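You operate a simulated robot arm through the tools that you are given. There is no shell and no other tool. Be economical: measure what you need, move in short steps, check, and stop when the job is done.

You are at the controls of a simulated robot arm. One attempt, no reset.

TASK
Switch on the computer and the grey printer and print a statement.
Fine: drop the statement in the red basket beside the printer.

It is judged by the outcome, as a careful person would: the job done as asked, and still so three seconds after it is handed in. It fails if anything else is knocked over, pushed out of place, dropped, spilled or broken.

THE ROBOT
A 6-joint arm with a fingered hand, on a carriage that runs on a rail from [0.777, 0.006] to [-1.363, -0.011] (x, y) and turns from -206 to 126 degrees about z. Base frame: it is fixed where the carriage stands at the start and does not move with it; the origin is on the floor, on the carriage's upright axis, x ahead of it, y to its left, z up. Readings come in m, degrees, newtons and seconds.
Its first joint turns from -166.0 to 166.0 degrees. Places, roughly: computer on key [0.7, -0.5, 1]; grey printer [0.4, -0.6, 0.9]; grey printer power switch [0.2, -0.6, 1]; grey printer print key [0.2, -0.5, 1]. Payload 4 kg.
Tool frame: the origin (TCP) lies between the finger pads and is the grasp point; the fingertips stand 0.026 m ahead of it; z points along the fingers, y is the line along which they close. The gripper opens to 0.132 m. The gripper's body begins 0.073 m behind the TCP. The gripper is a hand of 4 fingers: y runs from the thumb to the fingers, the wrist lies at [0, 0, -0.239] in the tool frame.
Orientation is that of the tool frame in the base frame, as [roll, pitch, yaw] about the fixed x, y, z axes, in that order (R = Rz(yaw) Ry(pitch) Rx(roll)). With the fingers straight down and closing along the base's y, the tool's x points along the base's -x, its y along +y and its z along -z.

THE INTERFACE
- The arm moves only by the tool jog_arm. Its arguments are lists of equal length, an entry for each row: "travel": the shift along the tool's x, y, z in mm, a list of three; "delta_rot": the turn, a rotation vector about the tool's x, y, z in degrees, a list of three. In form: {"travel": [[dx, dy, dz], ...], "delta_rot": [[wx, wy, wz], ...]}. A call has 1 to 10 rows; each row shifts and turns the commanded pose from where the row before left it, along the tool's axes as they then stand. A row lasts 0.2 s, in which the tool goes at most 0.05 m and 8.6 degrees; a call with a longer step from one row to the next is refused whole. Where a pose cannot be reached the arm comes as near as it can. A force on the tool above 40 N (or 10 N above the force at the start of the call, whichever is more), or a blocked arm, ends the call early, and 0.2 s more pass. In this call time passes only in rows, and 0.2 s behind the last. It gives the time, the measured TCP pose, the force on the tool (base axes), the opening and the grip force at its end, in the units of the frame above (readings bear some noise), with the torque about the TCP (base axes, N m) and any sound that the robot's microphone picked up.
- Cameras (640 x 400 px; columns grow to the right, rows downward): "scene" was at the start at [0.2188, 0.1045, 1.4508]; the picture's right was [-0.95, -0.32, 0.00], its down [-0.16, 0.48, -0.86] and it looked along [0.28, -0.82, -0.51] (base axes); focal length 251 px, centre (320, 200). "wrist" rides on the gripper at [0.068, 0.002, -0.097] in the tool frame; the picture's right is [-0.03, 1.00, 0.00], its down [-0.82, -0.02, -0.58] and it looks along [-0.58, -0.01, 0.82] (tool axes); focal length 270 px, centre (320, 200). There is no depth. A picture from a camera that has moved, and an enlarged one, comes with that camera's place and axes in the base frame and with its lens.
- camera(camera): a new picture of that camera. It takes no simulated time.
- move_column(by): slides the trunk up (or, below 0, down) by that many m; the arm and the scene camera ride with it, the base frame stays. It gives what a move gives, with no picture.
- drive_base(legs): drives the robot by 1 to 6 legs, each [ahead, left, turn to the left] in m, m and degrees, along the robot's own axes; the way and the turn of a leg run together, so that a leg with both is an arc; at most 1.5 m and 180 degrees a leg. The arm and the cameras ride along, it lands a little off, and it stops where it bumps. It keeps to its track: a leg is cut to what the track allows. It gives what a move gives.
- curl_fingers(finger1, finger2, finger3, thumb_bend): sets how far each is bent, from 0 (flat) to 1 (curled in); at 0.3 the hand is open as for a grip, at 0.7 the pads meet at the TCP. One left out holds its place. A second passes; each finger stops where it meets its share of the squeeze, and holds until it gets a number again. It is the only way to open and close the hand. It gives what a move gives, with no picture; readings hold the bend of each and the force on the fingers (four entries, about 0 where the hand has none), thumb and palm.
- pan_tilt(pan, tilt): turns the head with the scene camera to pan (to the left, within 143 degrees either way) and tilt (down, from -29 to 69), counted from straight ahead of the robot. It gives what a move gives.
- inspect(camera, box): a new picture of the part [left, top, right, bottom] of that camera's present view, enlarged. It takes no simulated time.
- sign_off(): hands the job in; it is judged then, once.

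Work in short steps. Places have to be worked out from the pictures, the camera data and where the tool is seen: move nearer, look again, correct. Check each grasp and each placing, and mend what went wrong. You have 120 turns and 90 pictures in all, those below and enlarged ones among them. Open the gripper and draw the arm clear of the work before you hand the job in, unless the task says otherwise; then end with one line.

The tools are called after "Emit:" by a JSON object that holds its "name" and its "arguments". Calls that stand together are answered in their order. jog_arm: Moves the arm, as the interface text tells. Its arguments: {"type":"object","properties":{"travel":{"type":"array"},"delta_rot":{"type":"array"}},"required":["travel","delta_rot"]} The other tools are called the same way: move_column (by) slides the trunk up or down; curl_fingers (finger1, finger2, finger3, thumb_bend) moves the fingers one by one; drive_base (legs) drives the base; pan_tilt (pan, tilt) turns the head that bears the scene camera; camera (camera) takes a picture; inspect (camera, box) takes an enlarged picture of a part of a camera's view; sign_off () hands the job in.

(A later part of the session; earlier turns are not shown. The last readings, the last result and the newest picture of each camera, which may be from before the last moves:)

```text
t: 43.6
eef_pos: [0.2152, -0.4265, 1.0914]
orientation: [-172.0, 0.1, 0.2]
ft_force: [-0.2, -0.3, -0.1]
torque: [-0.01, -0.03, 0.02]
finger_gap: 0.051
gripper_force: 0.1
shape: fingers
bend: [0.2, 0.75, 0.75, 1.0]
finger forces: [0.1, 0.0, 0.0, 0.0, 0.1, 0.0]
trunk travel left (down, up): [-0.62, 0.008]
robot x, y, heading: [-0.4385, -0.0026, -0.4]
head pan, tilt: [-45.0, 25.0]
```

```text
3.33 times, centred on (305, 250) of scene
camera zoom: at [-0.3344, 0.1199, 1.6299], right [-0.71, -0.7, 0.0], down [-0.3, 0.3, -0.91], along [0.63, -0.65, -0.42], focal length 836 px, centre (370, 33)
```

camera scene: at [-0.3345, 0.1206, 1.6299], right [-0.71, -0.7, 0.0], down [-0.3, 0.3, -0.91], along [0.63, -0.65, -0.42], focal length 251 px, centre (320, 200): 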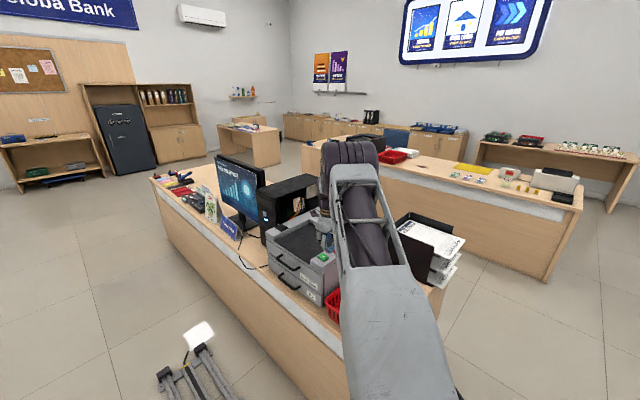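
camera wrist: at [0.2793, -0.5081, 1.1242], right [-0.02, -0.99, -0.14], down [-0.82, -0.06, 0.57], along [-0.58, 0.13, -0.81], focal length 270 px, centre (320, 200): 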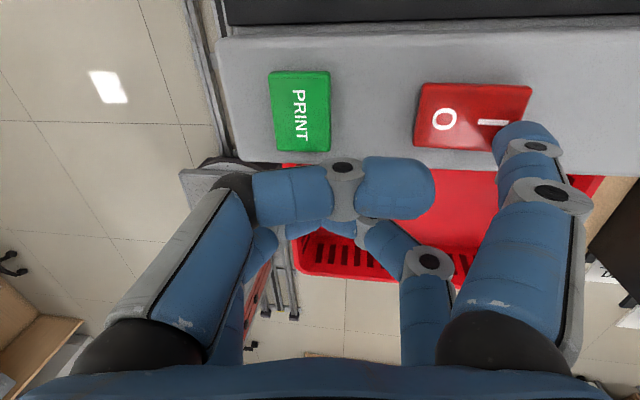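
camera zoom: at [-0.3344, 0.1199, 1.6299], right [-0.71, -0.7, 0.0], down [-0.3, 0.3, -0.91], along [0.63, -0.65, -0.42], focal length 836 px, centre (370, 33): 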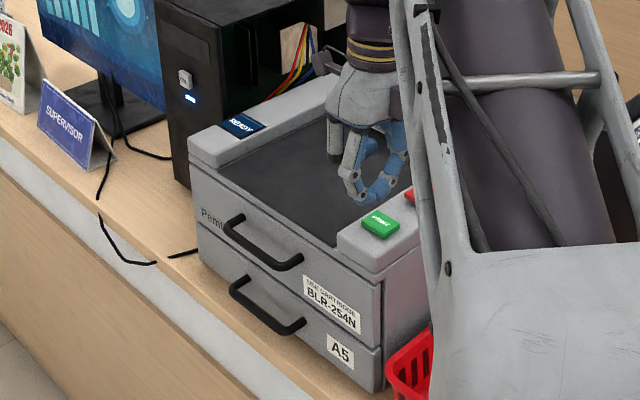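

The display now reads READY: the printer is on. Next the PRINT key at (0.235, -0.479): I place the fingertip above it.

Emit:
{"name": "jog_arm", "arguments": {"travel": [[-2, -34.7, 4.9], [0, 3.5, 24.7], [0, 2.1, 15]], "delta_rot": [[0, 0, 0], [0, 0, 0], [0, 0, 0]]}}

Emit:
{"name": "camera", "arguments": {"camera": "wrist"}}

```text
t: 44.4
eef_pos: [0.2127, -0.3907, 1.051]
orientation: [-172.0, 0.0, 0.1]
ft_force: [0.6, 0.7, -1.1]
torque: [0.01, 0.03, -0.03]
finger_gap: 0.0509
gripper_force: 0.0
shape: fingers
bend: [0.2, 0.75, 0.75, 1.0]
finger forces: [0.1, 0.1, 0.0, 0.1, 0.1, 0.0]
trunk travel left (down, up): [-0.62, 0.008]
robot x, y, heading: [-0.4405, -0.0006, -0.6]
head pan, tilt: [-45.0, 25.0]
```

```text
55 pictures are left
camera wrist: at [0.2819, -0.406, 1.1465], right [-0.02, -0.99, -0.14], down [-0.82, -0.06, 0.57], along [-0.58, 0.13, -0.81], focal length 270 px, centre (320, 200)
```

wrist: 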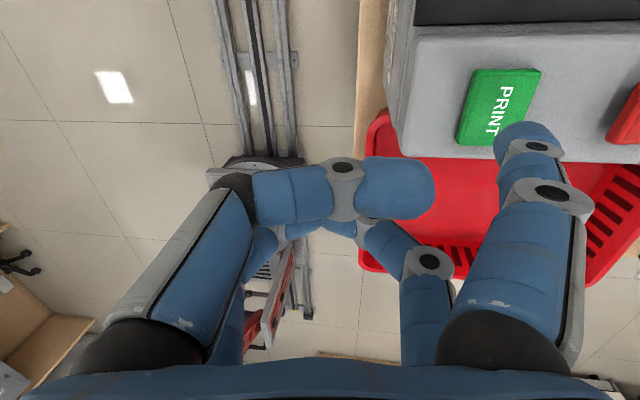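

The tip is aligned over the key. I descend 23 mm, then in 2 mm rows.

Emit:
{"name": "jog_arm", "arguments": {"travel": [[0, 1.4, 10], [0, 1.4, 10], [0, 0.3, 2], [0, 0.3, 2], [0, 0.3, 2]], "delta_rot": [[0, 0, 0], [0, 0, 0], [0, 0, 0], [0, 0, 0], [0, 0, 0]]}}

```text
t: 45.6
eef_pos: [0.2131, -0.392, 1.0253]
orientation: [-172.0, 0.1, 0.3]
ft_force: [0.1, -0.3, -0.7]
torque: [0.01, -0.04, 0.01]
finger_gap: 0.0514
gripper_force: 0.1
shape: fingers
bend: [0.2, 0.75, 0.75, 1.0]
finger forces: [0.0, 0.0, 0.0, 0.0, 0.0, 0.1]
trunk travel left (down, up): [-0.62, 0.008]
robot x, y, heading: [-0.4394, -0.0035, -0.7]
head pan, tilt: [-45.0, 25.0]
```

No contact yet; further in 1.5 mm rows.

Emit:
{"name": "jog_arm", "arguments": {"travel": [[0, 0.2, 1.5], [0, 0.2, 1.5], [0, 0.2, 1.5]], "delta_rot": [[0, 0, 0], [0, 0, 0], [0, 0, 0]]}}

```text
t: 46.4
eef_pos: [0.214, -0.3911, 1.0213]
orientation: [-172.0, 0.0, 0.1]
ft_force: [0.0, 0.3, 1.7]
torque: [-0.07, 0.02, -0.01]
finger_gap: 0.0511
gripper_force: 0.8
shape: fingers
bend: [0.2, 0.75, 0.75, 1.0]
finger forces: [0.9, 0.0, 0.0, 0.0, 0.0, 0.0]
trunk travel left (down, up): [-0.62, 0.008]
robot x, y, heading: [-0.4416, -0.0024, -0.4]
head pan, tilt: [-45.0, 25.0]
```

Touching (≈1.5 N). A little further.

Emit:
{"name": "jog_arm", "arguments": {"travel": [[0, 0.2, 1.2], [0, 0.2, 1.2]], "delta_rot": [[0, 0, 0], [0, 0, 0]]}}

```text
t: 47.0
eef_pos: [0.2144, -0.3914, 1.0192]
orientation: [-172.0, 0.0, 0.2]
ft_force: [0.5, 0.0, 2.1]
torque: [-0.17, -0.02, 0.02]
finger_gap: 0.0513
gripper_force: 0.7
shape: fingers
bend: [0.2, 0.75, 0.75, 1.0]
finger forces: [1.5, 0.1, 0.1, 0.0, 0.0, 0.0]
trunk travel left (down, up): [-0.62, 0.008]
robot x, y, heading: [-0.4376, -0.0039, -0.4]
head pan, tilt: [-45.0, 25.0]
heard: click
```

A click. I lift off and look at the output tray.

Emit:
{"name": "jog_arm", "arguments": {"travel": [[0, -2, -15], [0, -5, -40], [0, -5, -40], [0, -5, -40], [0, -5, -40]], "delta_rot": [[0, 0, 0], [0, 0, 0], [0, 0, 0], [0, 0, 0], [-8, 0, 0]]}}

Emit:
{"name": "inspect", "arguments": {"camera": "scene", "box": [230, 180, 370, 310]}}

Emit:
{"name": "camera", "arguments": {"camera": "wrist"}}

```text
t: 48.2
eef_pos: [0.2123, -0.3959, 1.1975]
orientation: [-180.0, 0.0, 0.3]
ft_force: [0.1, -0.8, -1.1]
torque: [0.06, 0.02, 0.01]
finger_gap: 0.0512
gripper_force: 0.0
shape: fingers
bend: [0.2, 0.75, 0.75, 1.0]
finger forces: [0.1, 0.0, 0.0, 0.0, 0.1, 0.0]
trunk travel left (down, up): [-0.62, 0.008]
robot x, y, heading: [-0.4413, -0.0026, -0.3]
head pan, tilt: [-45.0, 25.0]
```

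```text
3.08 times, centred on (300, 245) of scene
camera zoom: at [-0.3343, 0.1197, 1.63], right [-0.71, -0.7, 0.0], down [-0.3, 0.3, -0.91], along [0.63, -0.65, -0.42], focal length 772 px, centre (382, 62)
```

zoom: 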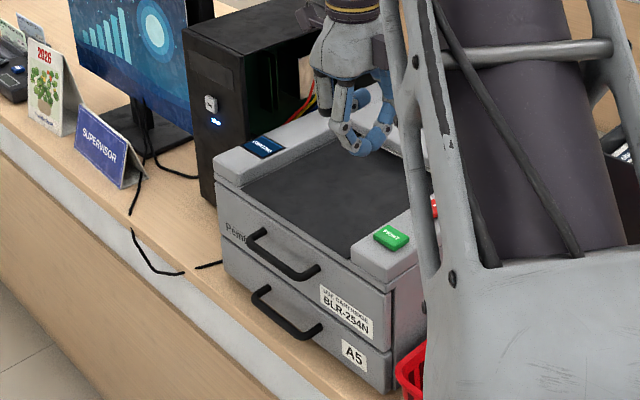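

```text
53 pictures are left
camera wrist: at [0.2813, -0.3978, 1.293], right [-0.02, -1.0, 0.0], down [-0.82, 0.02, 0.58], along [-0.58, 0.01, -0.82], focal length 270 px, centre (320, 200)
```

wrist: 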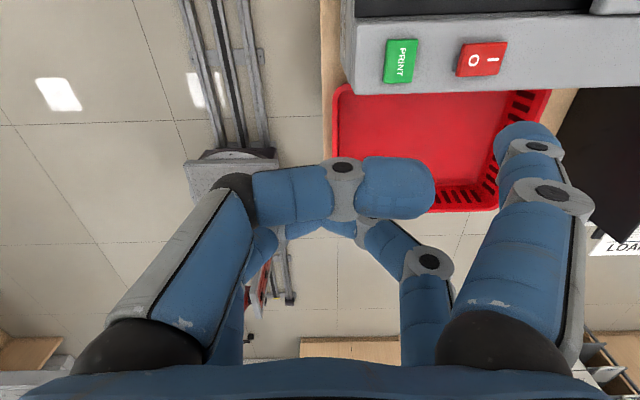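

No sheet yet; the display has changed. I open the hand and turn the tool back while it prints, so the wrist camera can see the tray.

Emit:
{"name": "jog_arm", "arguments": {"travel": [[0, 0, -10], [0, 0, -10], [0, 0, -10], [0, 0, -10], [0, 0, -10], [0, 0, 0], [0, 0, 0], [0, 0, 0], [0, 0, 0], [0, 0, 0]], "delta_rot": [[0, 0, -8.5], [0, 0, -8.5], [0, 0, -8.5], [0, 0, -8.5], [0, 0, -8.5], [0, 0, -8.5], [0, 0, -8.5], [0, 0, -8.5], [0, 0, -8.5], [0, 0, -8.5]]}}

Emit:
{"name": "jog_arm", "arguments": {"travel": [[0, 0, 0], [0, 0, 0], [0, 0, 0], [0, 0, 0], [0, 0, 0], [0, 0, 0], [0, 0, 0], [0, 0, 0], [0, 0, 0], [0, 0, 0]], "delta_rot": [[0, 0, -8.5], [0, 0, -8.5], [0, 0, -8.5], [0, 0, -8.5], [0, 0, -8.5], [0, 0, -8.5], [0, 0, -8.5], [0, 0, -8.5], [0, 0, -8.5], [0, 0, -8.5]]}}

Emit:
{"name": "curl_fingers", "arguments": {"finger1": 0.3, "finger2": 0.3, "finger3": 0.3, "thumb_bend": 0.3}}

Emit:
{"name": "camera", "arguments": {"camera": "wrist"}}

Emit:
{"name": "inspect", "arguments": {"camera": "scene", "box": [230, 180, 370, 310]}}

```text
t: 50.4
eef_pos: [0.214, -0.3933, 1.2454]
orientation: [180.0, 0.0, 85.4]
ft_force: [0.4, -0.6, 0.1]
torque: [0.02, 0.02, -0.02]
finger_gap: 0.051
gripper_force: 0.0
shape: fingers
bend: [0.2, 0.75, 0.75, 1.0]
finger forces: [0.1, 0.0, 0.1, 0.1, 0.0, 0.1]
trunk travel left (down, up): [-0.62, 0.008]
robot x, y, heading: [-0.4423, -0.0005, -0.8]
head pan, tilt: [-45.0, 25.0]
```

```text
t: 52.6
eef_pos: [0.2126, -0.3947, 1.2458]
orientation: [180.0, 0.0, 170.3]
ft_force: [-0.3, -0.7, 0.3]
torque: [0.01, -0.01, 0.03]
finger_gap: 0.0513
gripper_force: 0.1
shape: fingers
bend: [0.2, 0.75, 0.75, 1.0]
finger forces: [0.1, 0.1, 0.0, 0.0, 0.0, 0.1]
trunk travel left (down, up): [-0.62, 0.008]
robot x, y, heading: [-0.4426, -0.0058, -0.4]
head pan, tilt: [-45.0, 25.0]
```

```text
t: 53.6
eef_pos: [0.2133, -0.3936, 1.2456]
orientation: [180.0, 0.0, 170.2]
ft_force: [0.8, -0.6, 0.3]
torque: [-0.01, 0.01, -0.01]
finger_gap: 0.1331
gripper_force: 0.1
shape: fingers
bend: [0.3, 0.3, 0.3, 0.3]
finger forces: [0.1, 0.0, 0.1, 0.0, 0.0, 0.0]
trunk travel left (down, up): [-0.62, 0.008]
robot x, y, heading: [-0.4394, -0.006, -0.6]
head pan, tilt: [-45.0, 25.0]
```

```text
52 pictures are left
camera wrist: at [0.1464, -0.381, 1.3419], right [0.2, 0.98, 0.0], down [0.8, -0.16, 0.58], along [0.57, -0.11, -0.82], focal length 270 px, centre (320, 200)
```

wrist: 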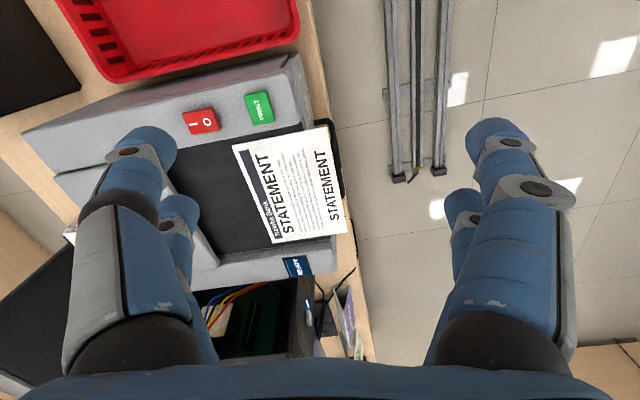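

```text
3.08 times, centred on (300, 245) of scene
camera zoom: at [-0.3344, 0.1204, 1.6299], right [-0.71, -0.7, 0.0], down [-0.3, 0.3, -0.91], along [0.63, -0.65, -0.42], focal length 772 px, centre (382, 62)
```

zoom: 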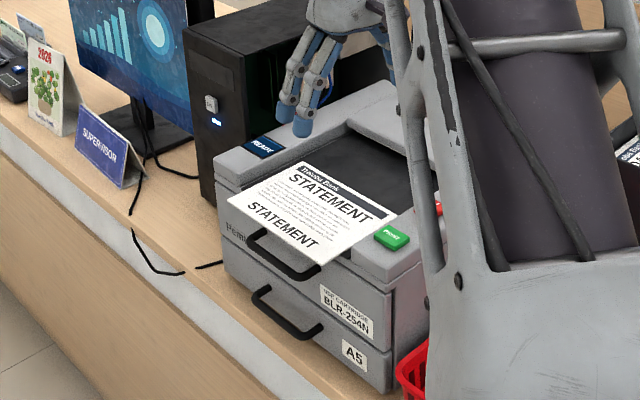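

The statement sheet has come out, overhanging the printer's front (outer edge y≈-0.396, z≈0.967, x 0.27–0.48). I look closely at the overhang and the drawer handles below it.

Emit:
{"name": "inspect", "arguments": {"camera": "scene", "box": [260, 220, 330, 290]}}

Emit:
{"name": "inspect", "arguments": {"camera": "wrist", "box": [200, 80, 380, 290]}}

```text
5.71 times, centred on (295, 255) of scene
camera zoom: at [-0.3344, 0.1204, 1.6299], right [-0.71, -0.7, 0.0], down [-0.3, 0.3, -0.91], along [0.63, -0.65, -0.42], focal length 1434 px, centre (463, -114)
```

zoom: 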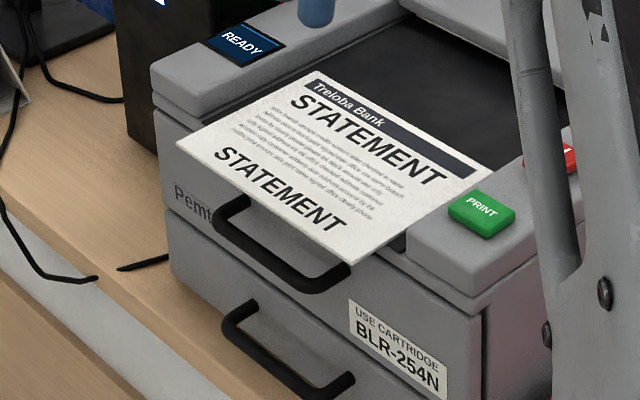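

```text
1.90 times, centred on (290, 185) of wrist
camera zoom: at [0.1464, -0.381, 1.3419], right [0.2, 0.98, 0.0], down [0.8, -0.16, 0.58], along [0.57, -0.11, -0.82], focal length 515 px, centre (377, 229)
```

zoom: 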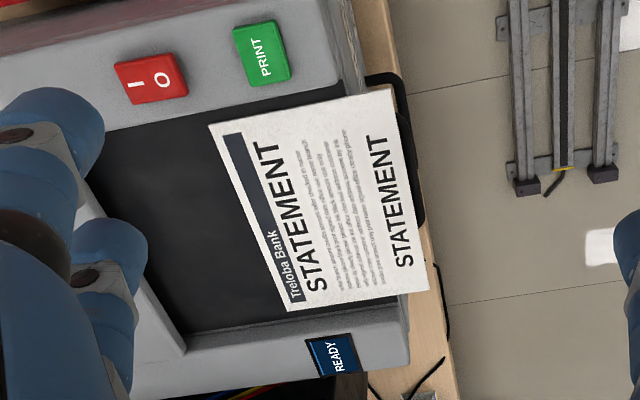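

The sheet lies at x 0.285–0.488, y -0.538…-0.395, overhanging ~3 cm; a handle runs below it from x≈0.285 to 0.45, so I'll grip the free corner at x≈0.47 with a horizontal hand. I drive so the TCP is at x≈0.49, retreat in +y, and level the tool.

Emit:
{"name": "drive_base", "arguments": {"legs": [[0.28, 0, 0]]}}

Emit:
{"name": "jog_arm", "arguments": {"travel": [[0, 0, 0], [0, 0, 0], [0, 36, 0], [0, 36, 0], [0, 36, 0], [0, 36, 0]], "delta_rot": [[0, 0, -4.9], [0, 0, -4.9], [0, 0, 0], [0, 0, 0], [0, 0, 0], [0, 0, 0]]}}

Emit:
{"name": "jog_arm", "arguments": {"travel": [[0, 0, 0], [0, 0, 0], [0, 0, 0], [0, 0, 0], [0, 0, 0], [0, 0, 0], [0, 0, 0], [0, 0, 0], [0, 0, 0], [0, 0, 0]], "delta_rot": [[8.5, 0, 0], [8.5, 0, 0], [8.5, 0, 0], [8.5, 0, 0], [8.5, 0, 0], [8.5, 0, 0], [8.5, 0, 0], [8.5, 0, 0], [8.5, 0, 0], [8.5, 0, 0]]}}

Emit:
{"name": "camera", "arguments": {"camera": "wrist"}}

Emit:
{"name": "camera", "arguments": {"camera": "scene"}}

```text
t: 55.6
eef_pos: [0.4951, -0.3923, 1.2468]
orientation: [-180.0, 0.0, 170.1]
ft_force: [-0.5, 0.5, 0.0]
torque: [0.0, 0.0, 0.02]
finger_gap: 0.1332
gripper_force: 0.1
shape: fingers
bend: [0.3, 0.3, 0.3, 0.3]
finger forces: [0.0, 0.1, 0.0, 0.0, 0.0, 0.0]
trunk travel left (down, up): [-0.62, 0.008]
robot x, y, heading: [-0.161, 0.001, -0.4]
head pan, tilt: [-45.0, 25.0]
```

```text
t: 57.0
eef_pos: [0.4944, -0.2495, 1.2463]
orientation: [-180.0, 0.1, -180.0]
ft_force: [-1.2, -0.5, -0.7]
torque: [0.02, 0.01, 0.02]
finger_gap: 0.1334
gripper_force: 0.1
shape: fingers
bend: [0.3, 0.3, 0.3, 0.3]
finger forces: [0.0, 0.0, 0.0, 0.0, 0.0, 0.0]
trunk travel left (down, up): [-0.62, 0.008]
robot x, y, heading: [-0.1601, -0.0031, -0.3]
head pan, tilt: [-45.0, 25.0]
```

```text
t: 59.2
eef_pos: [0.4948, -0.2474, 1.2468]
orientation: [-94.9, 0.0, 180.0]
ft_force: [0.3, 0.2, -0.5]
torque: [0.03, -0.02, -0.04]
finger_gap: 0.1332
gripper_force: 0.0
shape: fingers
bend: [0.3, 0.3, 0.3, 0.3]
finger forces: [0.0, 0.0, 0.1, 0.0, 0.0, 0.0]
trunk travel left (down, up): [-0.62, 0.008]
robot x, y, heading: [-0.1578, -0.0032, -0.3]
head pan, tilt: [-45.0, 25.0]
```

```text
48 pictures are left
camera wrist: at [0.4269, -0.1517, 1.2516], right [0.03, 0.08, -1.0], down [0.82, 0.57, 0.07], along [0.58, -0.81, -0.05], focal length 270 px, centre (320, 200)
```

wrist: 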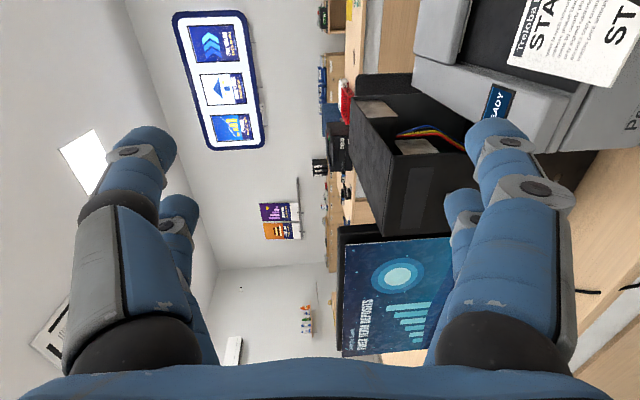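

```text
47 pictures are left
camera scene: at [-0.0534, 0.1226, 1.6299], right [-0.71, -0.7, 0.0], down [-0.3, 0.3, -0.91], along [0.64, -0.65, -0.42], focal length 251 px, centre (320, 200)
```

scene: 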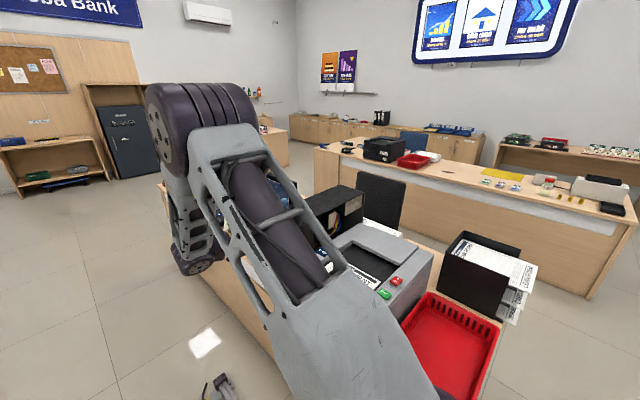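

The hand is level with the fingers below and the thumb above. I lower the trunk to bring it near sheet height, still in front of the counter.

Emit:
{"name": "move_column", "arguments": {"by": -0.26}}

Emit:
{"name": "camera", "arguments": {"camera": "wrist"}}

Emit:
{"name": "pan_tilt", "arguments": {"pan": -50, "tilt": 25}}

Emit:
{"name": "camera", "arguments": {"camera": "scene"}}

```text
t: 61.8
eef_pos: [0.4953, -0.2477, 0.9859]
orientation: [-95.0, 0.0, -180.0]
ft_force: [0.3, -0.5, 1.1]
torque: [0.01, -0.02, -0.04]
finger_gap: 0.1333
gripper_force: 0.1
shape: fingers
bend: [0.3, 0.3, 0.3, 0.3]
finger forces: [0.0, 0.0, 0.0, 0.1, 0.0, 0.0]
trunk travel left (down, up): [-0.36, 0.268]
robot x, y, heading: [-0.1618, -0.0019, -0.7]
head pan, tilt: [-45.0, 25.0]
```

```text
46 pictures are left
camera wrist: at [0.4263, -0.1514, 0.992], right [0.03, 0.09, -1.0], down [0.82, 0.57, 0.07], along [0.58, -0.81, -0.06], focal length 270 px, centre (320, 200)
```

wrist: 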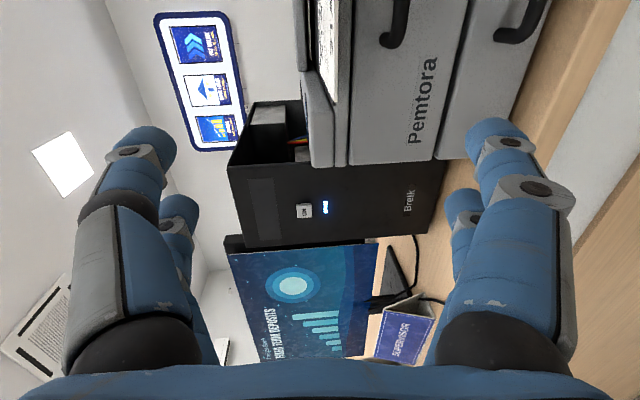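

```text
t: 62.5
eef_pos: [0.4954, -0.248, 0.9857]
orientation: [-95.1, -0.1, 179.9]
ft_force: [0.0, 0.2, 0.7]
torque: [0.02, 0.03, -0.01]
finger_gap: 0.1332
gripper_force: 0.0
shape: fingers
bend: [0.3, 0.3, 0.3, 0.3]
finger forces: [0.0, 0.1, 0.0, 0.0, 0.0, 0.0]
trunk travel left (down, up): [-0.36, 0.268]
robot x, y, heading: [-0.1586, -0.0001, -0.5]
head pan, tilt: [-50.0, 25.0]
```

```text
45 pictures are left
camera scene: at [0.1283, 0.1156, 1.37], right [-0.77, -0.64, 0.0], down [-0.27, 0.33, -0.91], along [0.58, -0.7, -0.42], focal length 251 px, centre (320, 200)
```

scene: 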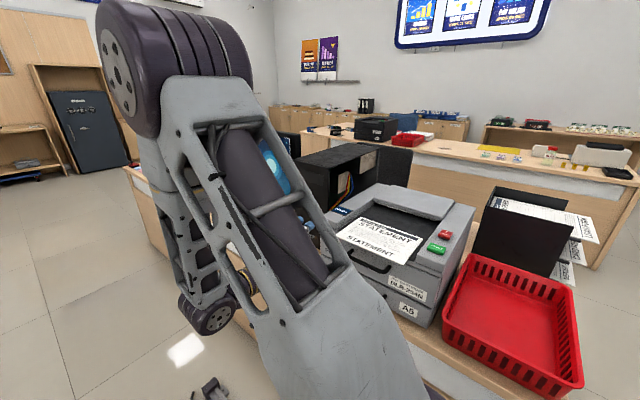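

Both views now show the sheet; I enlarge them to fix its edge height and the handle's extent.

Emit:
{"name": "inspect", "arguments": {"camera": "wrist", "box": [280, 0, 560, 175]}}

Emit:
{"name": "inspect", "arguments": {"camera": "scene", "box": [290, 180, 430, 290]}}

```text
2.29 times, centred on (420, 88) of wrist
camera zoom: at [0.4264, -0.1514, 0.9919], right [0.03, 0.09, -1.0], down [0.82, 0.57, 0.07], along [0.58, -0.81, -0.06], focal length 618 px, centre (91, 457)
```

zoom: 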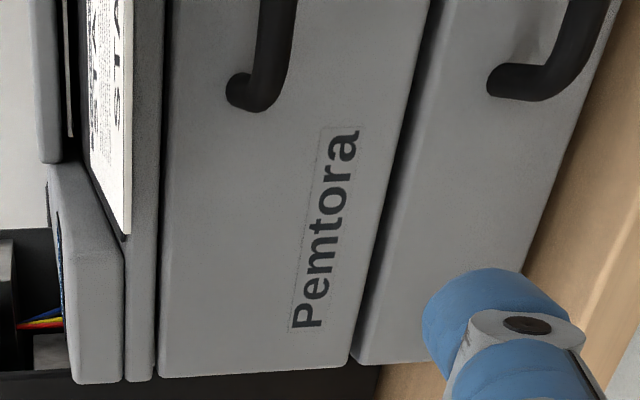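

```text
3.64 times, centred on (360, 235) of scene
camera zoom: at [0.1283, 0.1156, 1.37], right [-0.77, -0.64, 0.0], down [-0.27, 0.33, -0.91], along [0.58, -0.7, -0.42], focal length 912 px, centre (174, 73)
```

zoom: 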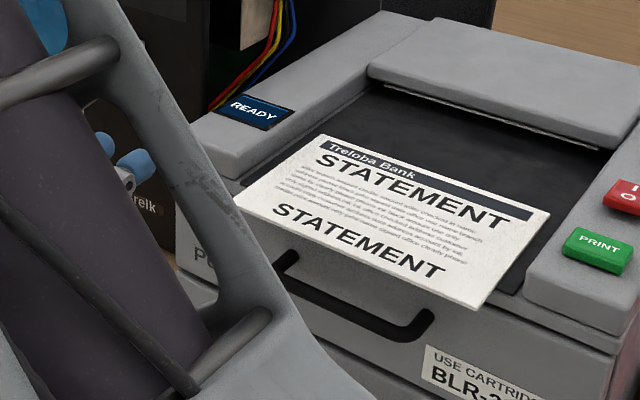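

Refined: sheet corner at about (0.495, -0.40, 0.956), handle ends at x≈0.455 and lies ~4 cm lower. I level the tool fully, come to 7 cm in front at sheet height, and half-close the hand.

Emit:
{"name": "jog_arm", "arguments": {"travel": [[0, 0, 0], [-1, 10, 27], [-1, 10, 27], [-1, 10, 28]], "delta_rot": [[5, 0, 0], [0, 0, 0], [0, 0, 0], [0, 0, 0]]}}

Emit:
{"name": "curl_fingers", "arguments": {"finger1": 0.5, "finger2": 0.5, "finger3": 0.5, "thumb_bend": 0.5}}

Emit:
{"name": "camera", "arguments": {"camera": "wrist"}}

Emit:
{"name": "inspect", "arguments": {"camera": "scene", "box": [220, 180, 400, 320]}}

```text
t: 63.5
eef_pos: [0.4998, -0.3299, 0.9557]
orientation: [-90.0, 0.0, -179.9]
ft_force: [1.0, 0.1, 0.2]
torque: [0.0, 0.0, 0.02]
finger_gap: 0.1332
gripper_force: 0.0
shape: fingers
bend: [0.3, 0.3, 0.3, 0.3]
finger forces: [0.1, 0.1, 0.0, 0.1, 0.1, 0.0]
trunk travel left (down, up): [-0.36, 0.268]
robot x, y, heading: [-0.161, -0.0017, -0.7]
head pan, tilt: [-50.0, 25.0]
```

```text
t: 64.5
eef_pos: [0.4992, -0.33, 0.9555]
orientation: [-90.0, 0.0, 180.0]
ft_force: [-0.2, 0.3, 0.1]
torque: [-0.02, -0.03, 0.03]
finger_gap: 0.0663
gripper_force: 0.1
shape: fingers
bend: [0.5, 0.5, 0.5, 0.5]
finger forces: [0.1, 0.0, 0.0, 0.0, 0.0, 0.0]
trunk travel left (down, up): [-0.36, 0.268]
robot x, y, heading: [-0.1594, -0.0007, -0.6]
head pan, tilt: [-50.0, 25.0]
```

```text
42 pictures are left
camera wrist: at [0.4308, -0.233, 0.9533], right [0.03, 0.0, -1.0], down [0.82, 0.58, 0.02], along [0.58, -0.82, 0.01], focal length 270 px, centre (320, 200)
```

wrist: 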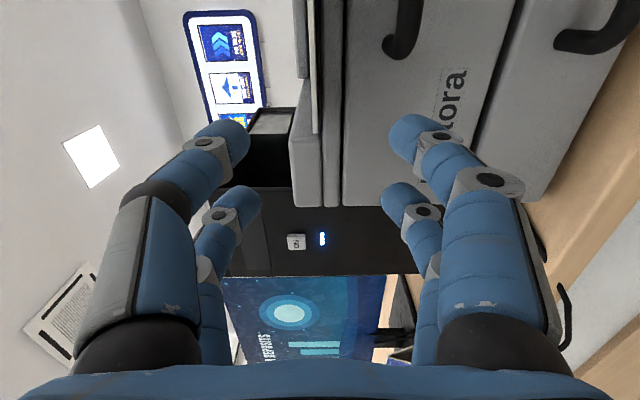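

```text
2.86 times, centred on (310, 250) of scene
camera zoom: at [0.1283, 0.1156, 1.37], right [-0.77, -0.64, 0.0], down [-0.27, 0.33, -0.91], along [0.58, -0.7, -0.42], focal length 717 px, centre (349, 57)
```

zoom: 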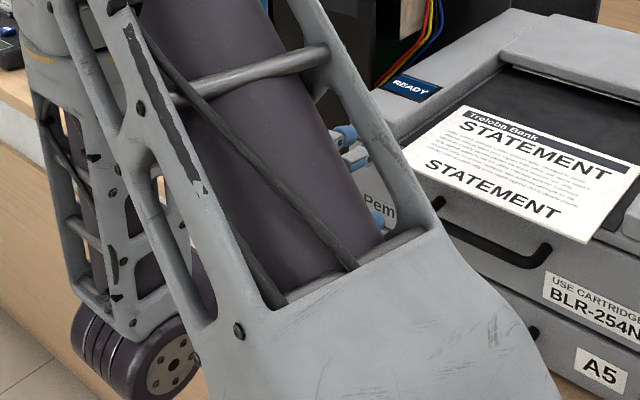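

I enlarge the wrist view around the sheet edge to refine its corner relative to the fingers.

Emit:
{"name": "inspect", "arguments": {"camera": "wrist", "box": [240, 0, 440, 220]}}

```text
1.82 times, centred on (340, 110) of wrist
camera zoom: at [0.4308, -0.233, 0.9533], right [0.03, 0.0, -1.0], down [0.82, 0.58, 0.02], along [0.58, -0.82, 0.01], focal length 491 px, centre (284, 364)
```

zoom: 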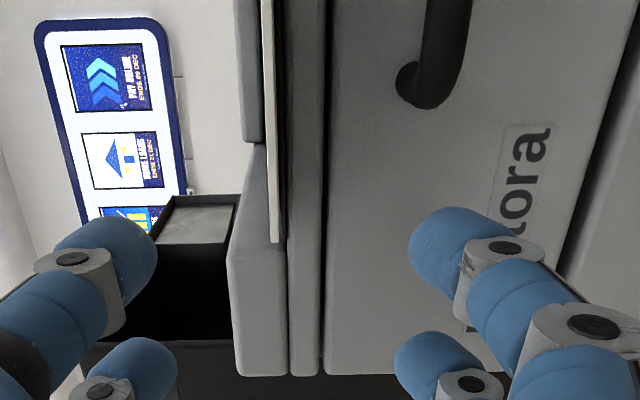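

Sheet corner (0.495, -0.40, 0.956), and the near finger column is at x≈0.476, so aligned. I advance 50 mm and look.

Emit:
{"name": "jog_arm", "arguments": {"travel": [[0, 0, 17], [0, 0, 17], [0, 0, 16]], "delta_rot": [[0, 0, 0], [0, 0, 0], [0, 0, 0]]}}

Emit:
{"name": "camera", "arguments": {"camera": "wrist"}}

```text
t: 65.3
eef_pos: [0.4993, -0.3799, 0.955]
orientation: [-90.0, -0.1, 180.0]
ft_force: [-0.2, 1.0, -0.2]
torque: [0.0, -0.02, 0.01]
finger_gap: 0.0664
gripper_force: 0.0
shape: fingers
bend: [0.5, 0.5, 0.5, 0.5]
finger forces: [0.0, 0.0, 0.1, 0.1, 0.0, 0.0]
trunk travel left (down, up): [-0.36, 0.268]
robot x, y, heading: [-0.1591, 0.0014, -0.6]
head pan, tilt: [-50.0, 25.0]
```

```text
39 pictures are left
camera wrist: at [0.4299, -0.2827, 0.9524], right [0.02, 0.0, -1.0], down [0.82, 0.58, 0.02], along [0.58, -0.82, 0.01], focal length 270 px, centre (320, 200)
```

wrist: 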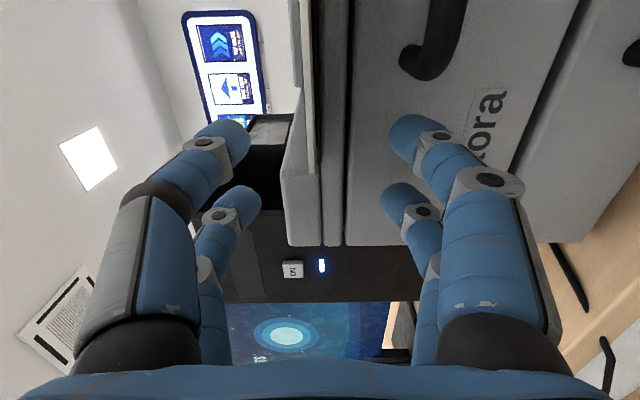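

Sheet corner sits between the jaws as planned. I advance another 13 mm, watching for contact.

Emit:
{"name": "jog_arm", "arguments": {"travel": [[0, 0, 4], [0, 0, 4], [0, 0, 3], [0, 0, 2]], "delta_rot": [[0, 0, 0], [0, 0, 0], [0, 0, 0], [0, 0, 0]]}}

Emit:
{"name": "inspect", "arguments": {"camera": "wrist", "box": [180, 50, 460, 260]}}

```text
t: 66.3
eef_pos: [0.4976, -0.3933, 0.9561]
orientation: [-90.0, 0.0, 180.0]
ft_force: [0.1, -0.4, -0.6]
torque: [0.0, 0.01, -0.01]
finger_gap: 0.0666
gripper_force: 0.0
shape: fingers
bend: [0.5, 0.5, 0.5, 0.5]
finger forces: [0.1, 0.0, 0.0, 0.0, 0.1, 0.0]
trunk travel left (down, up): [-0.36, 0.268]
robot x, y, heading: [-0.1552, -0.0056, -0.4]
head pan, tilt: [-50.0, 25.0]
```

```text
1.90 times, centred on (320, 155) of wrist
camera zoom: at [0.4299, -0.2962, 0.9528], right [0.03, 0.0, -1.0], down [0.82, 0.58, 0.02], along [0.58, -0.82, 0.01], focal length 515 px, centre (320, 286)
```

zoom: 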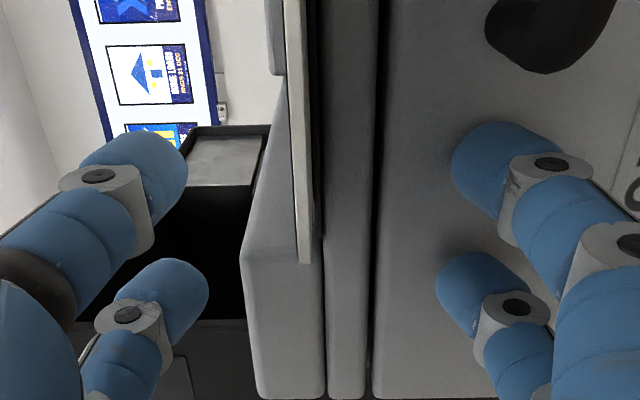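

Tips are close to the printer front without contact. I close the hand to 0.62 and check.

Emit:
{"name": "curl_fingers", "arguments": {"finger1": 0.62, "finger2": 0.62, "finger3": 0.62, "thumb_bend": 0.62}}

Emit:
{"name": "camera", "arguments": {"camera": "wrist"}}

```text
t: 67.3
eef_pos: [0.5005, -0.3931, 0.956]
orientation: [-90.1, 0.0, 180.0]
ft_force: [0.8, 0.3, 0.0]
torque: [-0.02, 0.0, -0.03]
finger_gap: 0.0266
gripper_force: 0.0
shape: fingers
bend: [0.62, 0.62, 0.62, 0.62]
finger forces: [0.0, 0.1, 0.0, 0.0, 0.0, 0.0]
trunk travel left (down, up): [-0.36, 0.268]
robot x, y, heading: [-0.1564, -0.0025, -0.6]
head pan, tilt: [-50.0, 25.0]
```

```text
37 pictures are left
camera wrist: at [0.4299, -0.2961, 0.9529], right [0.03, 0.0, -1.0], down [0.82, 0.58, 0.02], along [0.58, -0.82, 0.01], focal length 270 px, centre (320, 200)
```

wrist: 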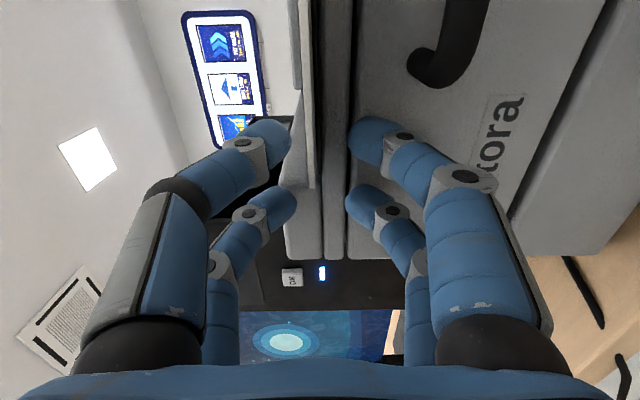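

The sheet lies ~4 mm above the jaws' mid-plane. I raise 4 mm and close to a gentle grip.

Emit:
{"name": "jog_arm", "arguments": {"travel": [[0, -4, 0]], "delta_rot": [[0, 0, 0]]}}

Emit:
{"name": "curl_fingers", "arguments": {"finger1": 0.74, "finger2": 0.74, "finger3": 0.74, "thumb_bend": 0.74}}

Emit:
{"name": "camera", "arguments": {"camera": "wrist"}}

Emit:
{"name": "inspect", "arguments": {"camera": "scene", "box": [290, 180, 430, 290]}}

```text
t: 67.7
eef_pos: [0.4976, -0.3927, 0.9597]
orientation: [-90.0, -0.1, 179.9]
ft_force: [-0.3, 0.5, 0.1]
torque: [0.0, 0.01, 0.01]
finger_gap: 0.0265
gripper_force: 0.1
shape: fingers
bend: [0.62, 0.62, 0.62, 0.62]
finger forces: [0.0, 0.0, 0.0, 0.0, 0.1, 0.1]
trunk travel left (down, up): [-0.36, 0.268]
robot x, y, heading: [-0.1586, 0.0003, -0.4]
head pan, tilt: [-50.0, 25.0]
```

```text
t: 68.7
eef_pos: [0.4979, -0.3931, 0.9603]
orientation: [-90.0, 0.0, 179.9]
ft_force: [0.2, 0.2, 0.0]
torque: [-0.03, 0.02, -0.01]
finger_gap: 0.0
gripper_force: 4.6
shape: fingers
bend: [0.72, 0.73, 0.73, 0.72]
finger forces: [4.3, 0.0, 0.0, 0.0, 5.0, 0.0]
trunk travel left (down, up): [-0.36, 0.268]
robot x, y, heading: [-0.1633, -0.005, -0.5]
head pan, tilt: [-50.0, 25.0]
```

```text
36 pictures are left
camera wrist: at [0.4299, -0.2967, 0.9569], right [0.03, 0.0, -1.0], down [0.82, 0.58, 0.02], along [0.58, -0.82, 0.01], focal length 270 px, centre (320, 200)
```

wrist: 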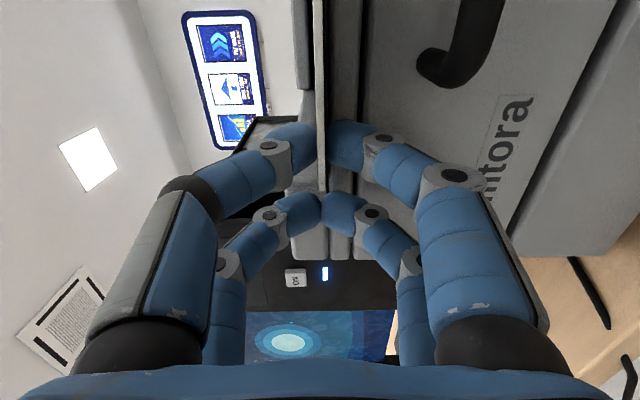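

```text
3.64 times, centred on (360, 235) of scene
camera zoom: at [0.1283, 0.1156, 1.37], right [-0.77, -0.64, 0.0], down [-0.27, 0.33, -0.91], along [0.58, -0.7, -0.42], focal length 912 px, centre (174, 73)
```

zoom: 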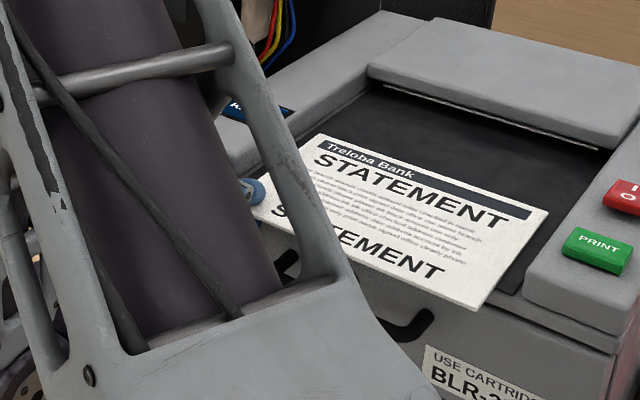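

Thumb and finger 1 hold the sheet (≈4.6 N). I firm up the grip a little and lift 25 mm.

Emit:
{"name": "curl_fingers", "arguments": {"finger1": 0.85, "thumb_bend": 0.85}}

Emit:
{"name": "jog_arm", "arguments": {"travel": [[0, -5, 0], [0, -10, 0], [0, -10, 0]], "delta_rot": [[0, 0, 0], [0, 0, 0], [0, 0, 0]]}}

Emit:
{"name": "camera", "arguments": {"camera": "scene"}}

Emit:
{"name": "camera", "arguments": {"camera": "wrist"}}

```text
t: 69.7
eef_pos: [0.4977, -0.3944, 0.9598]
orientation: [-90.0, 0.0, -180.0]
ft_force: [0.8, -0.2, -0.4]
torque: [-0.02, 0.05, -0.01]
finger_gap: 0.0
gripper_force: 10.9
shape: fingers
bend: [0.75, 0.73, 0.73, 0.77]
finger forces: [10.8, 0.0, 0.0, 0.1, 10.7, 0.1]
trunk travel left (down, up): [-0.36, 0.268]
robot x, y, heading: [-0.1588, -0.0049, -0.4]
head pan, tilt: [-50.0, 25.0]
```

```text
t: 70.5
eef_pos: [0.4976, -0.3933, 0.9854]
orientation: [-90.0, 0.0, 179.9]
ft_force: [0.0, 0.4, -0.4]
torque: [0.02, -0.05, -0.02]
finger_gap: 0.0
gripper_force: 10.9
shape: fingers
bend: [0.75, 0.73, 0.73, 0.77]
finger forces: [10.8, 0.1, 0.0, 0.0, 10.6, 0.0]
trunk travel left (down, up): [-0.36, 0.268]
robot x, y, heading: [-0.1598, -0.0018, -0.6]
head pan, tilt: [-50.0, 25.0]
```

```text
34 pictures are left
camera scene: at [0.1284, 0.1155, 1.37], right [-0.77, -0.64, 0.0], down [-0.27, 0.33, -0.91], along [0.58, -0.7, -0.42], focal length 251 px, centre (320, 200)
```

scene: 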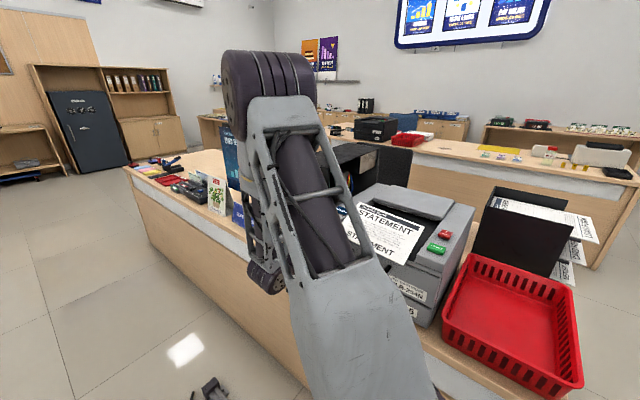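

```text
33 pictures are left
camera wrist: at [0.4292, -0.2962, 0.9825], right [0.02, 0.0, -1.0], down [0.82, 0.58, 0.02], along [0.58, -0.82, 0.01], focal length 270 px, centre (320, 200)
```

wrist: 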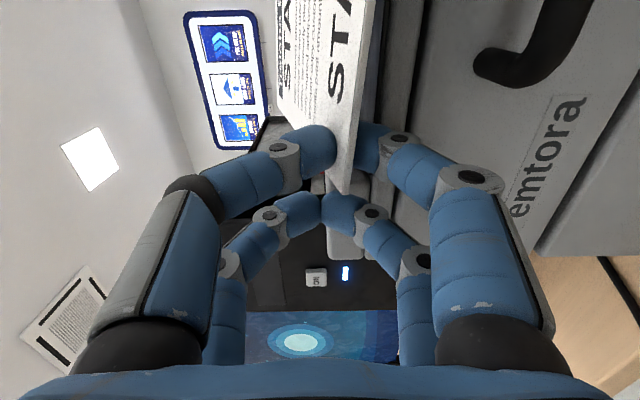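

The sheet is held, drooping slightly on the far side. I lift it a further 10 cm.

Emit:
{"name": "jog_arm", "arguments": {"travel": [[0, -12, 0], [0, -15, 0], [0, -15, 0], [0, -15, 0], [0, -15, 0], [0, -15, 0], [0, -13, 0]], "delta_rot": [[0, 0, 0], [0, 0, 0], [0, 0, 0], [0, 0, 0], [0, 0, 0], [0, 0, 0], [0, 0, 0]]}}

Emit:
{"name": "camera", "arguments": {"camera": "scene"}}

```text
t: 72.1
eef_pos: [0.498, -0.3926, 1.0838]
orientation: [-90.0, -0.1, -179.9]
ft_force: [0.6, -0.8, -0.7]
torque: [0.01, 0.02, 0.0]
finger_gap: 0.0002
gripper_force: 10.7
shape: fingers
bend: [0.75, 0.73, 0.73, 0.77]
finger forces: [10.7, 0.0, 0.0, 0.0, 10.6, 0.1]
trunk travel left (down, up): [-0.36, 0.268]
robot x, y, heading: [-0.1593, -0.0001, -0.3]
head pan, tilt: [-50.0, 25.0]
```

```text
32 pictures are left
camera scene: at [0.1284, 0.1155, 1.37], right [-0.77, -0.64, 0.0], down [-0.27, 0.33, -0.91], along [0.58, -0.7, -0.42], focal length 251 px, centre (320, 200)
```

scene: 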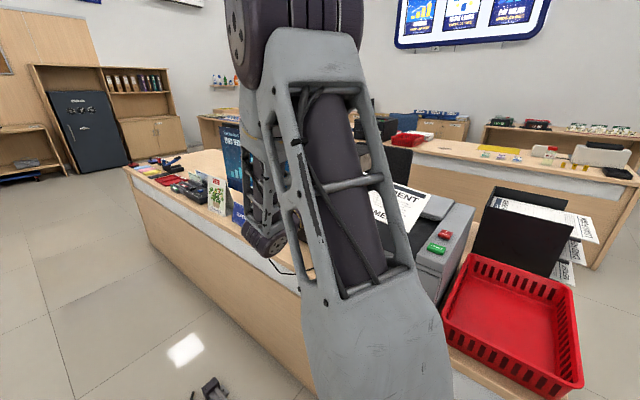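

The sheet hangs well. From earlier views the basket's rim spans x -0.08…0.178, y -0.775…-0.419 at z≈0.83; coming in from its open -x side with the hand pointing +x puts the sheet's long side along the basket's long side. I raise the trunk and drive back.

Emit:
{"name": "move_column", "arguments": {"by": 0.2}}

Emit:
{"name": "drive_base", "arguments": {"legs": [[-0.69, 0, 0]]}}

Emit:
{"name": "jog_arm", "arguments": {"travel": [[0, 0, 0], [0, 0, 0], [0, 0, 0], [0, 0, 0], [0, 0, 0]], "delta_rot": [[0, -8, 0], [0, -8, 0], [0, -8, 0], [0, -8, 0], [0, -8, 0]]}}

Emit:
{"name": "camera", "arguments": {"camera": "scene"}}

Emit:
{"name": "camera", "arguments": {"camera": "wrist"}}

```text
t: 74.3
eef_pos: [0.4979, -0.3931, 1.2852]
orientation: [-90.0, 0.0, 180.0]
ft_force: [-0.1, 0.7, -0.3]
torque: [0.02, -0.05, 0.0]
finger_gap: 0.0
gripper_force: 10.7
shape: fingers
bend: [0.75, 0.73, 0.73, 0.78]
finger forces: [10.8, 0.0, 0.0, 0.1, 10.7, 0.1]
trunk travel left (down, up): [-0.56, 0.068]
robot x, y, heading: [-0.1599, -0.0019, -0.6]
head pan, tilt: [-50.0, 25.0]
```

```text
t: 78.0
eef_pos: [-0.1777, -0.389, 1.2852]
orientation: [-90.0, -0.1, -179.4]
ft_force: [0.2, 1.0, -1.0]
torque: [0.03, -0.02, -0.02]
finger_gap: 0.0
gripper_force: 10.5
shape: fingers
bend: [0.75, 0.73, 0.73, 0.78]
finger forces: [10.9, 0.0, 0.0, 0.1, 10.7, 0.1]
trunk travel left (down, up): [-0.56, 0.068]
robot x, y, heading: [-0.8388, -0.0086, -0.0]
head pan, tilt: [-50.0, 25.0]
```

```text
t: 79.2
eef_pos: [-0.1767, -0.3896, 1.2851]
orientation: [-90.0, 0.0, -139.3]
ft_force: [0.2, 0.6, -0.2]
torque: [0.09, -0.03, -0.05]
finger_gap: 0.0001
gripper_force: 10.8
shape: fingers
bend: [0.74, 0.73, 0.73, 0.78]
finger forces: [10.9, 0.0, 0.1, 0.1, 10.7, 0.0]
trunk travel left (down, up): [-0.56, 0.068]
robot x, y, heading: [-0.8405, -0.0051, 0.2]
head pan, tilt: [-50.0, 25.0]
```

```text
31 pictures are left
camera scene: at [-0.6711, 0.1136, 1.5708], right [-0.76, -0.64, 0.0], down [-0.27, 0.32, -0.91], along [0.58, -0.69, -0.42], focal length 251 px, centre (320, 200)
```

scene: 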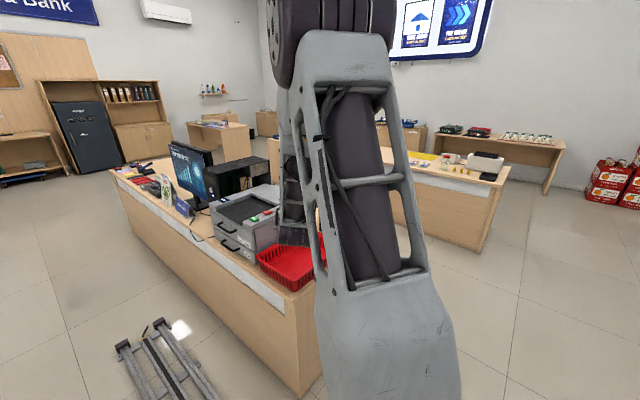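

```text
30 pictures are left
camera wrist: at [-0.2919, -0.3613, 1.2817], right [0.02, 0.02, -1.0], down [0.24, 0.97, 0.02], along [0.97, -0.24, 0.01], focal length 270 px, centre (320, 200)
```

wrist: 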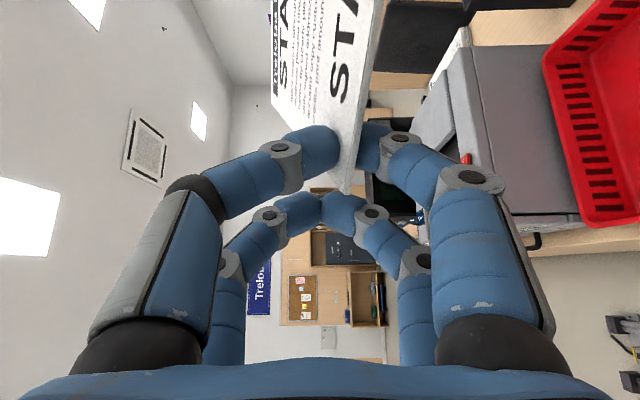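

The sheet is still held. I complete the turn to point +x.

Emit:
{"name": "jog_arm", "arguments": {"travel": [[0, 0, 0], [0, 0, 0], [0, 0, 0], [0, 0, 0], [0, 0, 0], [0, 0, 0]], "delta_rot": [[0, -8.2, 0], [0, -8.2, 0], [0, -8.2, 0], [0, -8.2, 0], [0, -8.2, 0], [0, -8.2, 0]]}}

Emit:
{"name": "pan_tilt", "arguments": {"pan": -30, "tilt": 30}}

Emit:
{"name": "camera", "arguments": {"camera": "scene"}}

Emit:
{"name": "camera", "arguments": {"camera": "wrist"}}

```text
t: 80.6
eef_pos: [-0.1719, -0.3846, 1.2855]
orientation: [-90.1, 0.0, -137.0]
ft_force: [0.0, -0.2, 0.2]
torque: [0.01, 0.01, -0.01]
finger_gap: 0.0
gripper_force: 10.5
shape: fingers
bend: [0.74, 0.73, 0.73, 0.78]
finger forces: [11.0, 0.1, 0.0, 0.0, 10.8, 0.0]
out of reach, approached as far as the arm can: row 1, 2, 3, 4, 5, 6
trunk travel left (down, up): [-0.56, 0.068]
robot x, y, heading: [-0.8353, -0.0081, 0.0]
head pan, tilt: [-50.0, 25.0]
```

```text
t: 81.4
eef_pos: [-0.1717, -0.3849, 1.2859]
orientation: [-90.1, 0.0, -137.1]
ft_force: [-1.2, -0.1, -0.4]
torque: [0.03, -0.01, -0.04]
finger_gap: 0.0
gripper_force: 10.8
shape: fingers
bend: [0.74, 0.73, 0.73, 0.78]
finger forces: [10.9, 0.1, 0.1, 0.0, 10.7, 0.0]
trunk travel left (down, up): [-0.56, 0.068]
robot x, y, heading: [-0.8382, -0.0056, 0.1]
head pan, tilt: [-30.0, 30.0]
```

```text
29 pictures are left
camera scene: at [-0.6522, 0.1386, 1.5629], right [-0.5, -0.87, 0.0], down [-0.43, 0.25, -0.87], along [0.75, -0.43, -0.5], focal length 251 px, centre (320, 200)
```

scene: 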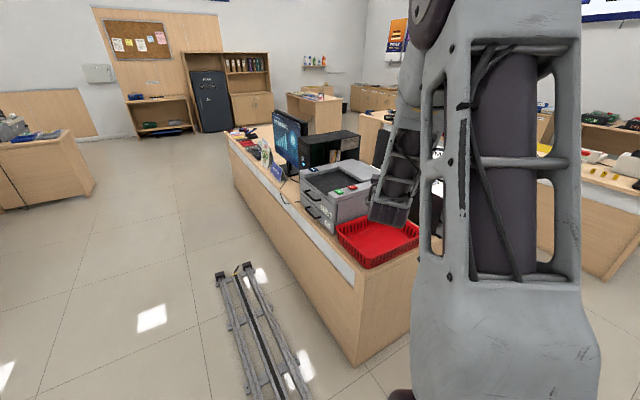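

```text
28 pictures are left
camera wrist: at [-0.2886, -0.3604, 1.2829], right [0.02, 0.02, -1.0], down [0.2, 0.98, 0.02], along [0.98, -0.21, 0.01], focal length 270 px, centre (320, 200)
```

wrist: 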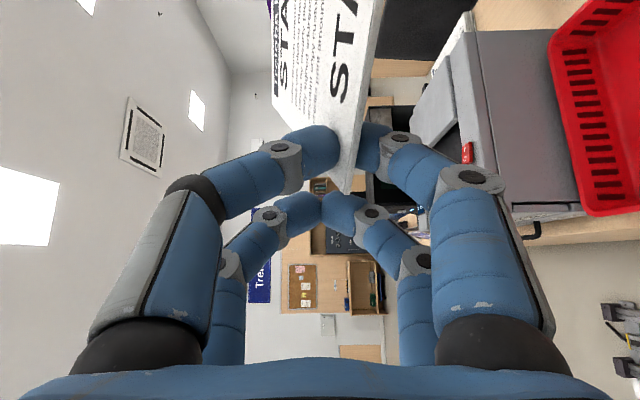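

The wrist came too near the robot's axis (limit). I push the hand outward along its own pointing axis, then see.

Emit:
{"name": "jog_arm", "arguments": {"travel": [[0, 0, 25], [0, 0, 25], [0, 0, 25], [0, 0, 25], [0, 0, 25]], "delta_rot": [[0, 0, 0], [0, 0, 0], [0, 0, 0], [0, 0, 0], [0, 0, 0]]}}

```text
t: 82.6
eef_pos: [-0.0809, -0.4679, 1.287]
orientation: [-90.2, 0.0, -137.8]
ft_force: [0.2, -1.0, 0.0]
torque: [0.04, -0.01, 0.01]
finger_gap: 0.0
gripper_force: 10.9
shape: fingers
bend: [0.74, 0.73, 0.73, 0.78]
finger forces: [10.9, 0.0, 0.1, 0.0, 10.6, 0.1]
out of reach, approached as far as the arm can: row 3, 5
trunk travel left (down, up): [-0.56, 0.068]
robot x, y, heading: [-0.838, -0.0033, 0.3]
head pan, tilt: [-30.0, 30.0]
```

The wrist is limited for a level hand in this direction, but tool-down was free at every yaw. I pitch the hand about 51° down and then continue the yaw.

Emit:
{"name": "jog_arm", "arguments": {"travel": [[0, 0, 0], [0, 0, 0], [0, 0, 0], [0, 0, 0], [0, 0, 0], [0, 0, 0]], "delta_rot": [[-8.5, 0, 0], [-8.5, 0, 0], [-8.5, 0, 0], [-8.5, 0, 0], [-8.5, 0, 0], [-8.5, 0, 0]]}}

Emit:
{"name": "jog_arm", "arguments": {"travel": [[0, 0, 0], [0, 0, 0], [0, 0, 0], [0, 0, 0], [0, 0, 0], [0, 0, 0]], "delta_rot": [[0, -5.1, -6.2], [0, -5.1, -6.2], [0, -5.1, -6.2], [0, -5.1, -6.2], [0, -5.1, -6.2], [0, -5.1, -6.2]]}}

Emit:
{"name": "camera", "arguments": {"camera": "wrist"}}

```text
t: 84.0
eef_pos: [-0.0905, -0.4884, 1.2964]
orientation: [-135.4, -10.3, -134.0]
ft_force: [1.8, 3.8, -1.5]
torque: [-0.22, -0.07, -0.15]
finger_gap: 0.0
gripper_force: 10.5
shape: fingers
bend: [0.74, 0.73, 0.73, 0.79]
finger forces: [11.2, 0.1, 0.0, 0.1, 10.9, 0.0]
out of reach, approached as far as the arm can: row 5
trunk travel left (down, up): [-0.56, 0.068]
robot x, y, heading: [-0.8373, -0.0051, 0.1]
head pan, tilt: [-30.0, 30.0]
```

```text
t: 85.4
eef_pos: [-0.0828, -0.4719, 1.2865]
orientation: [-137.6, -1.3, -130.4]
ft_force: [-0.2, 0.0, -1.2]
torque: [0.04, -0.01, 0.0]
finger_gap: 0.0
gripper_force: 11.1
shape: fingers
bend: [0.74, 0.73, 0.73, 0.79]
finger forces: [11.1, 0.0, 0.0, 0.0, 10.9, 0.1]
out of reach, approached as far as the arm can: row 2, 3, 4, 5, 6
trunk travel left (down, up): [-0.56, 0.068]
robot x, y, heading: [-0.8423, -0.0087, 0.1]
head pan, tilt: [-30.0, 30.0]
```

```text
27 pictures are left
camera wrist: at [-0.1775, -0.4797, 1.3585], right [-0.56, 0.49, -0.68], down [0.25, 0.87, 0.42], along [0.79, 0.07, -0.61], focal length 270 px, centre (320, 200)
```

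wrist: 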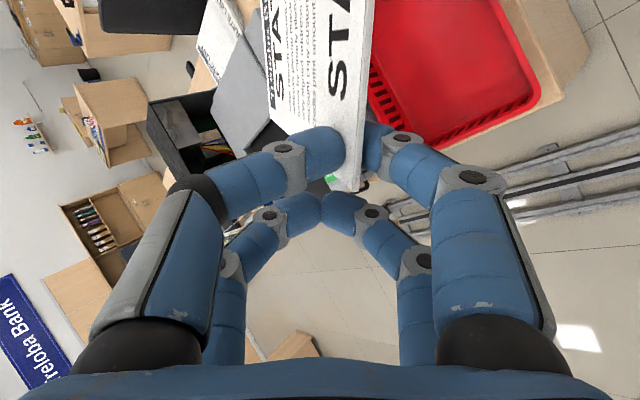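

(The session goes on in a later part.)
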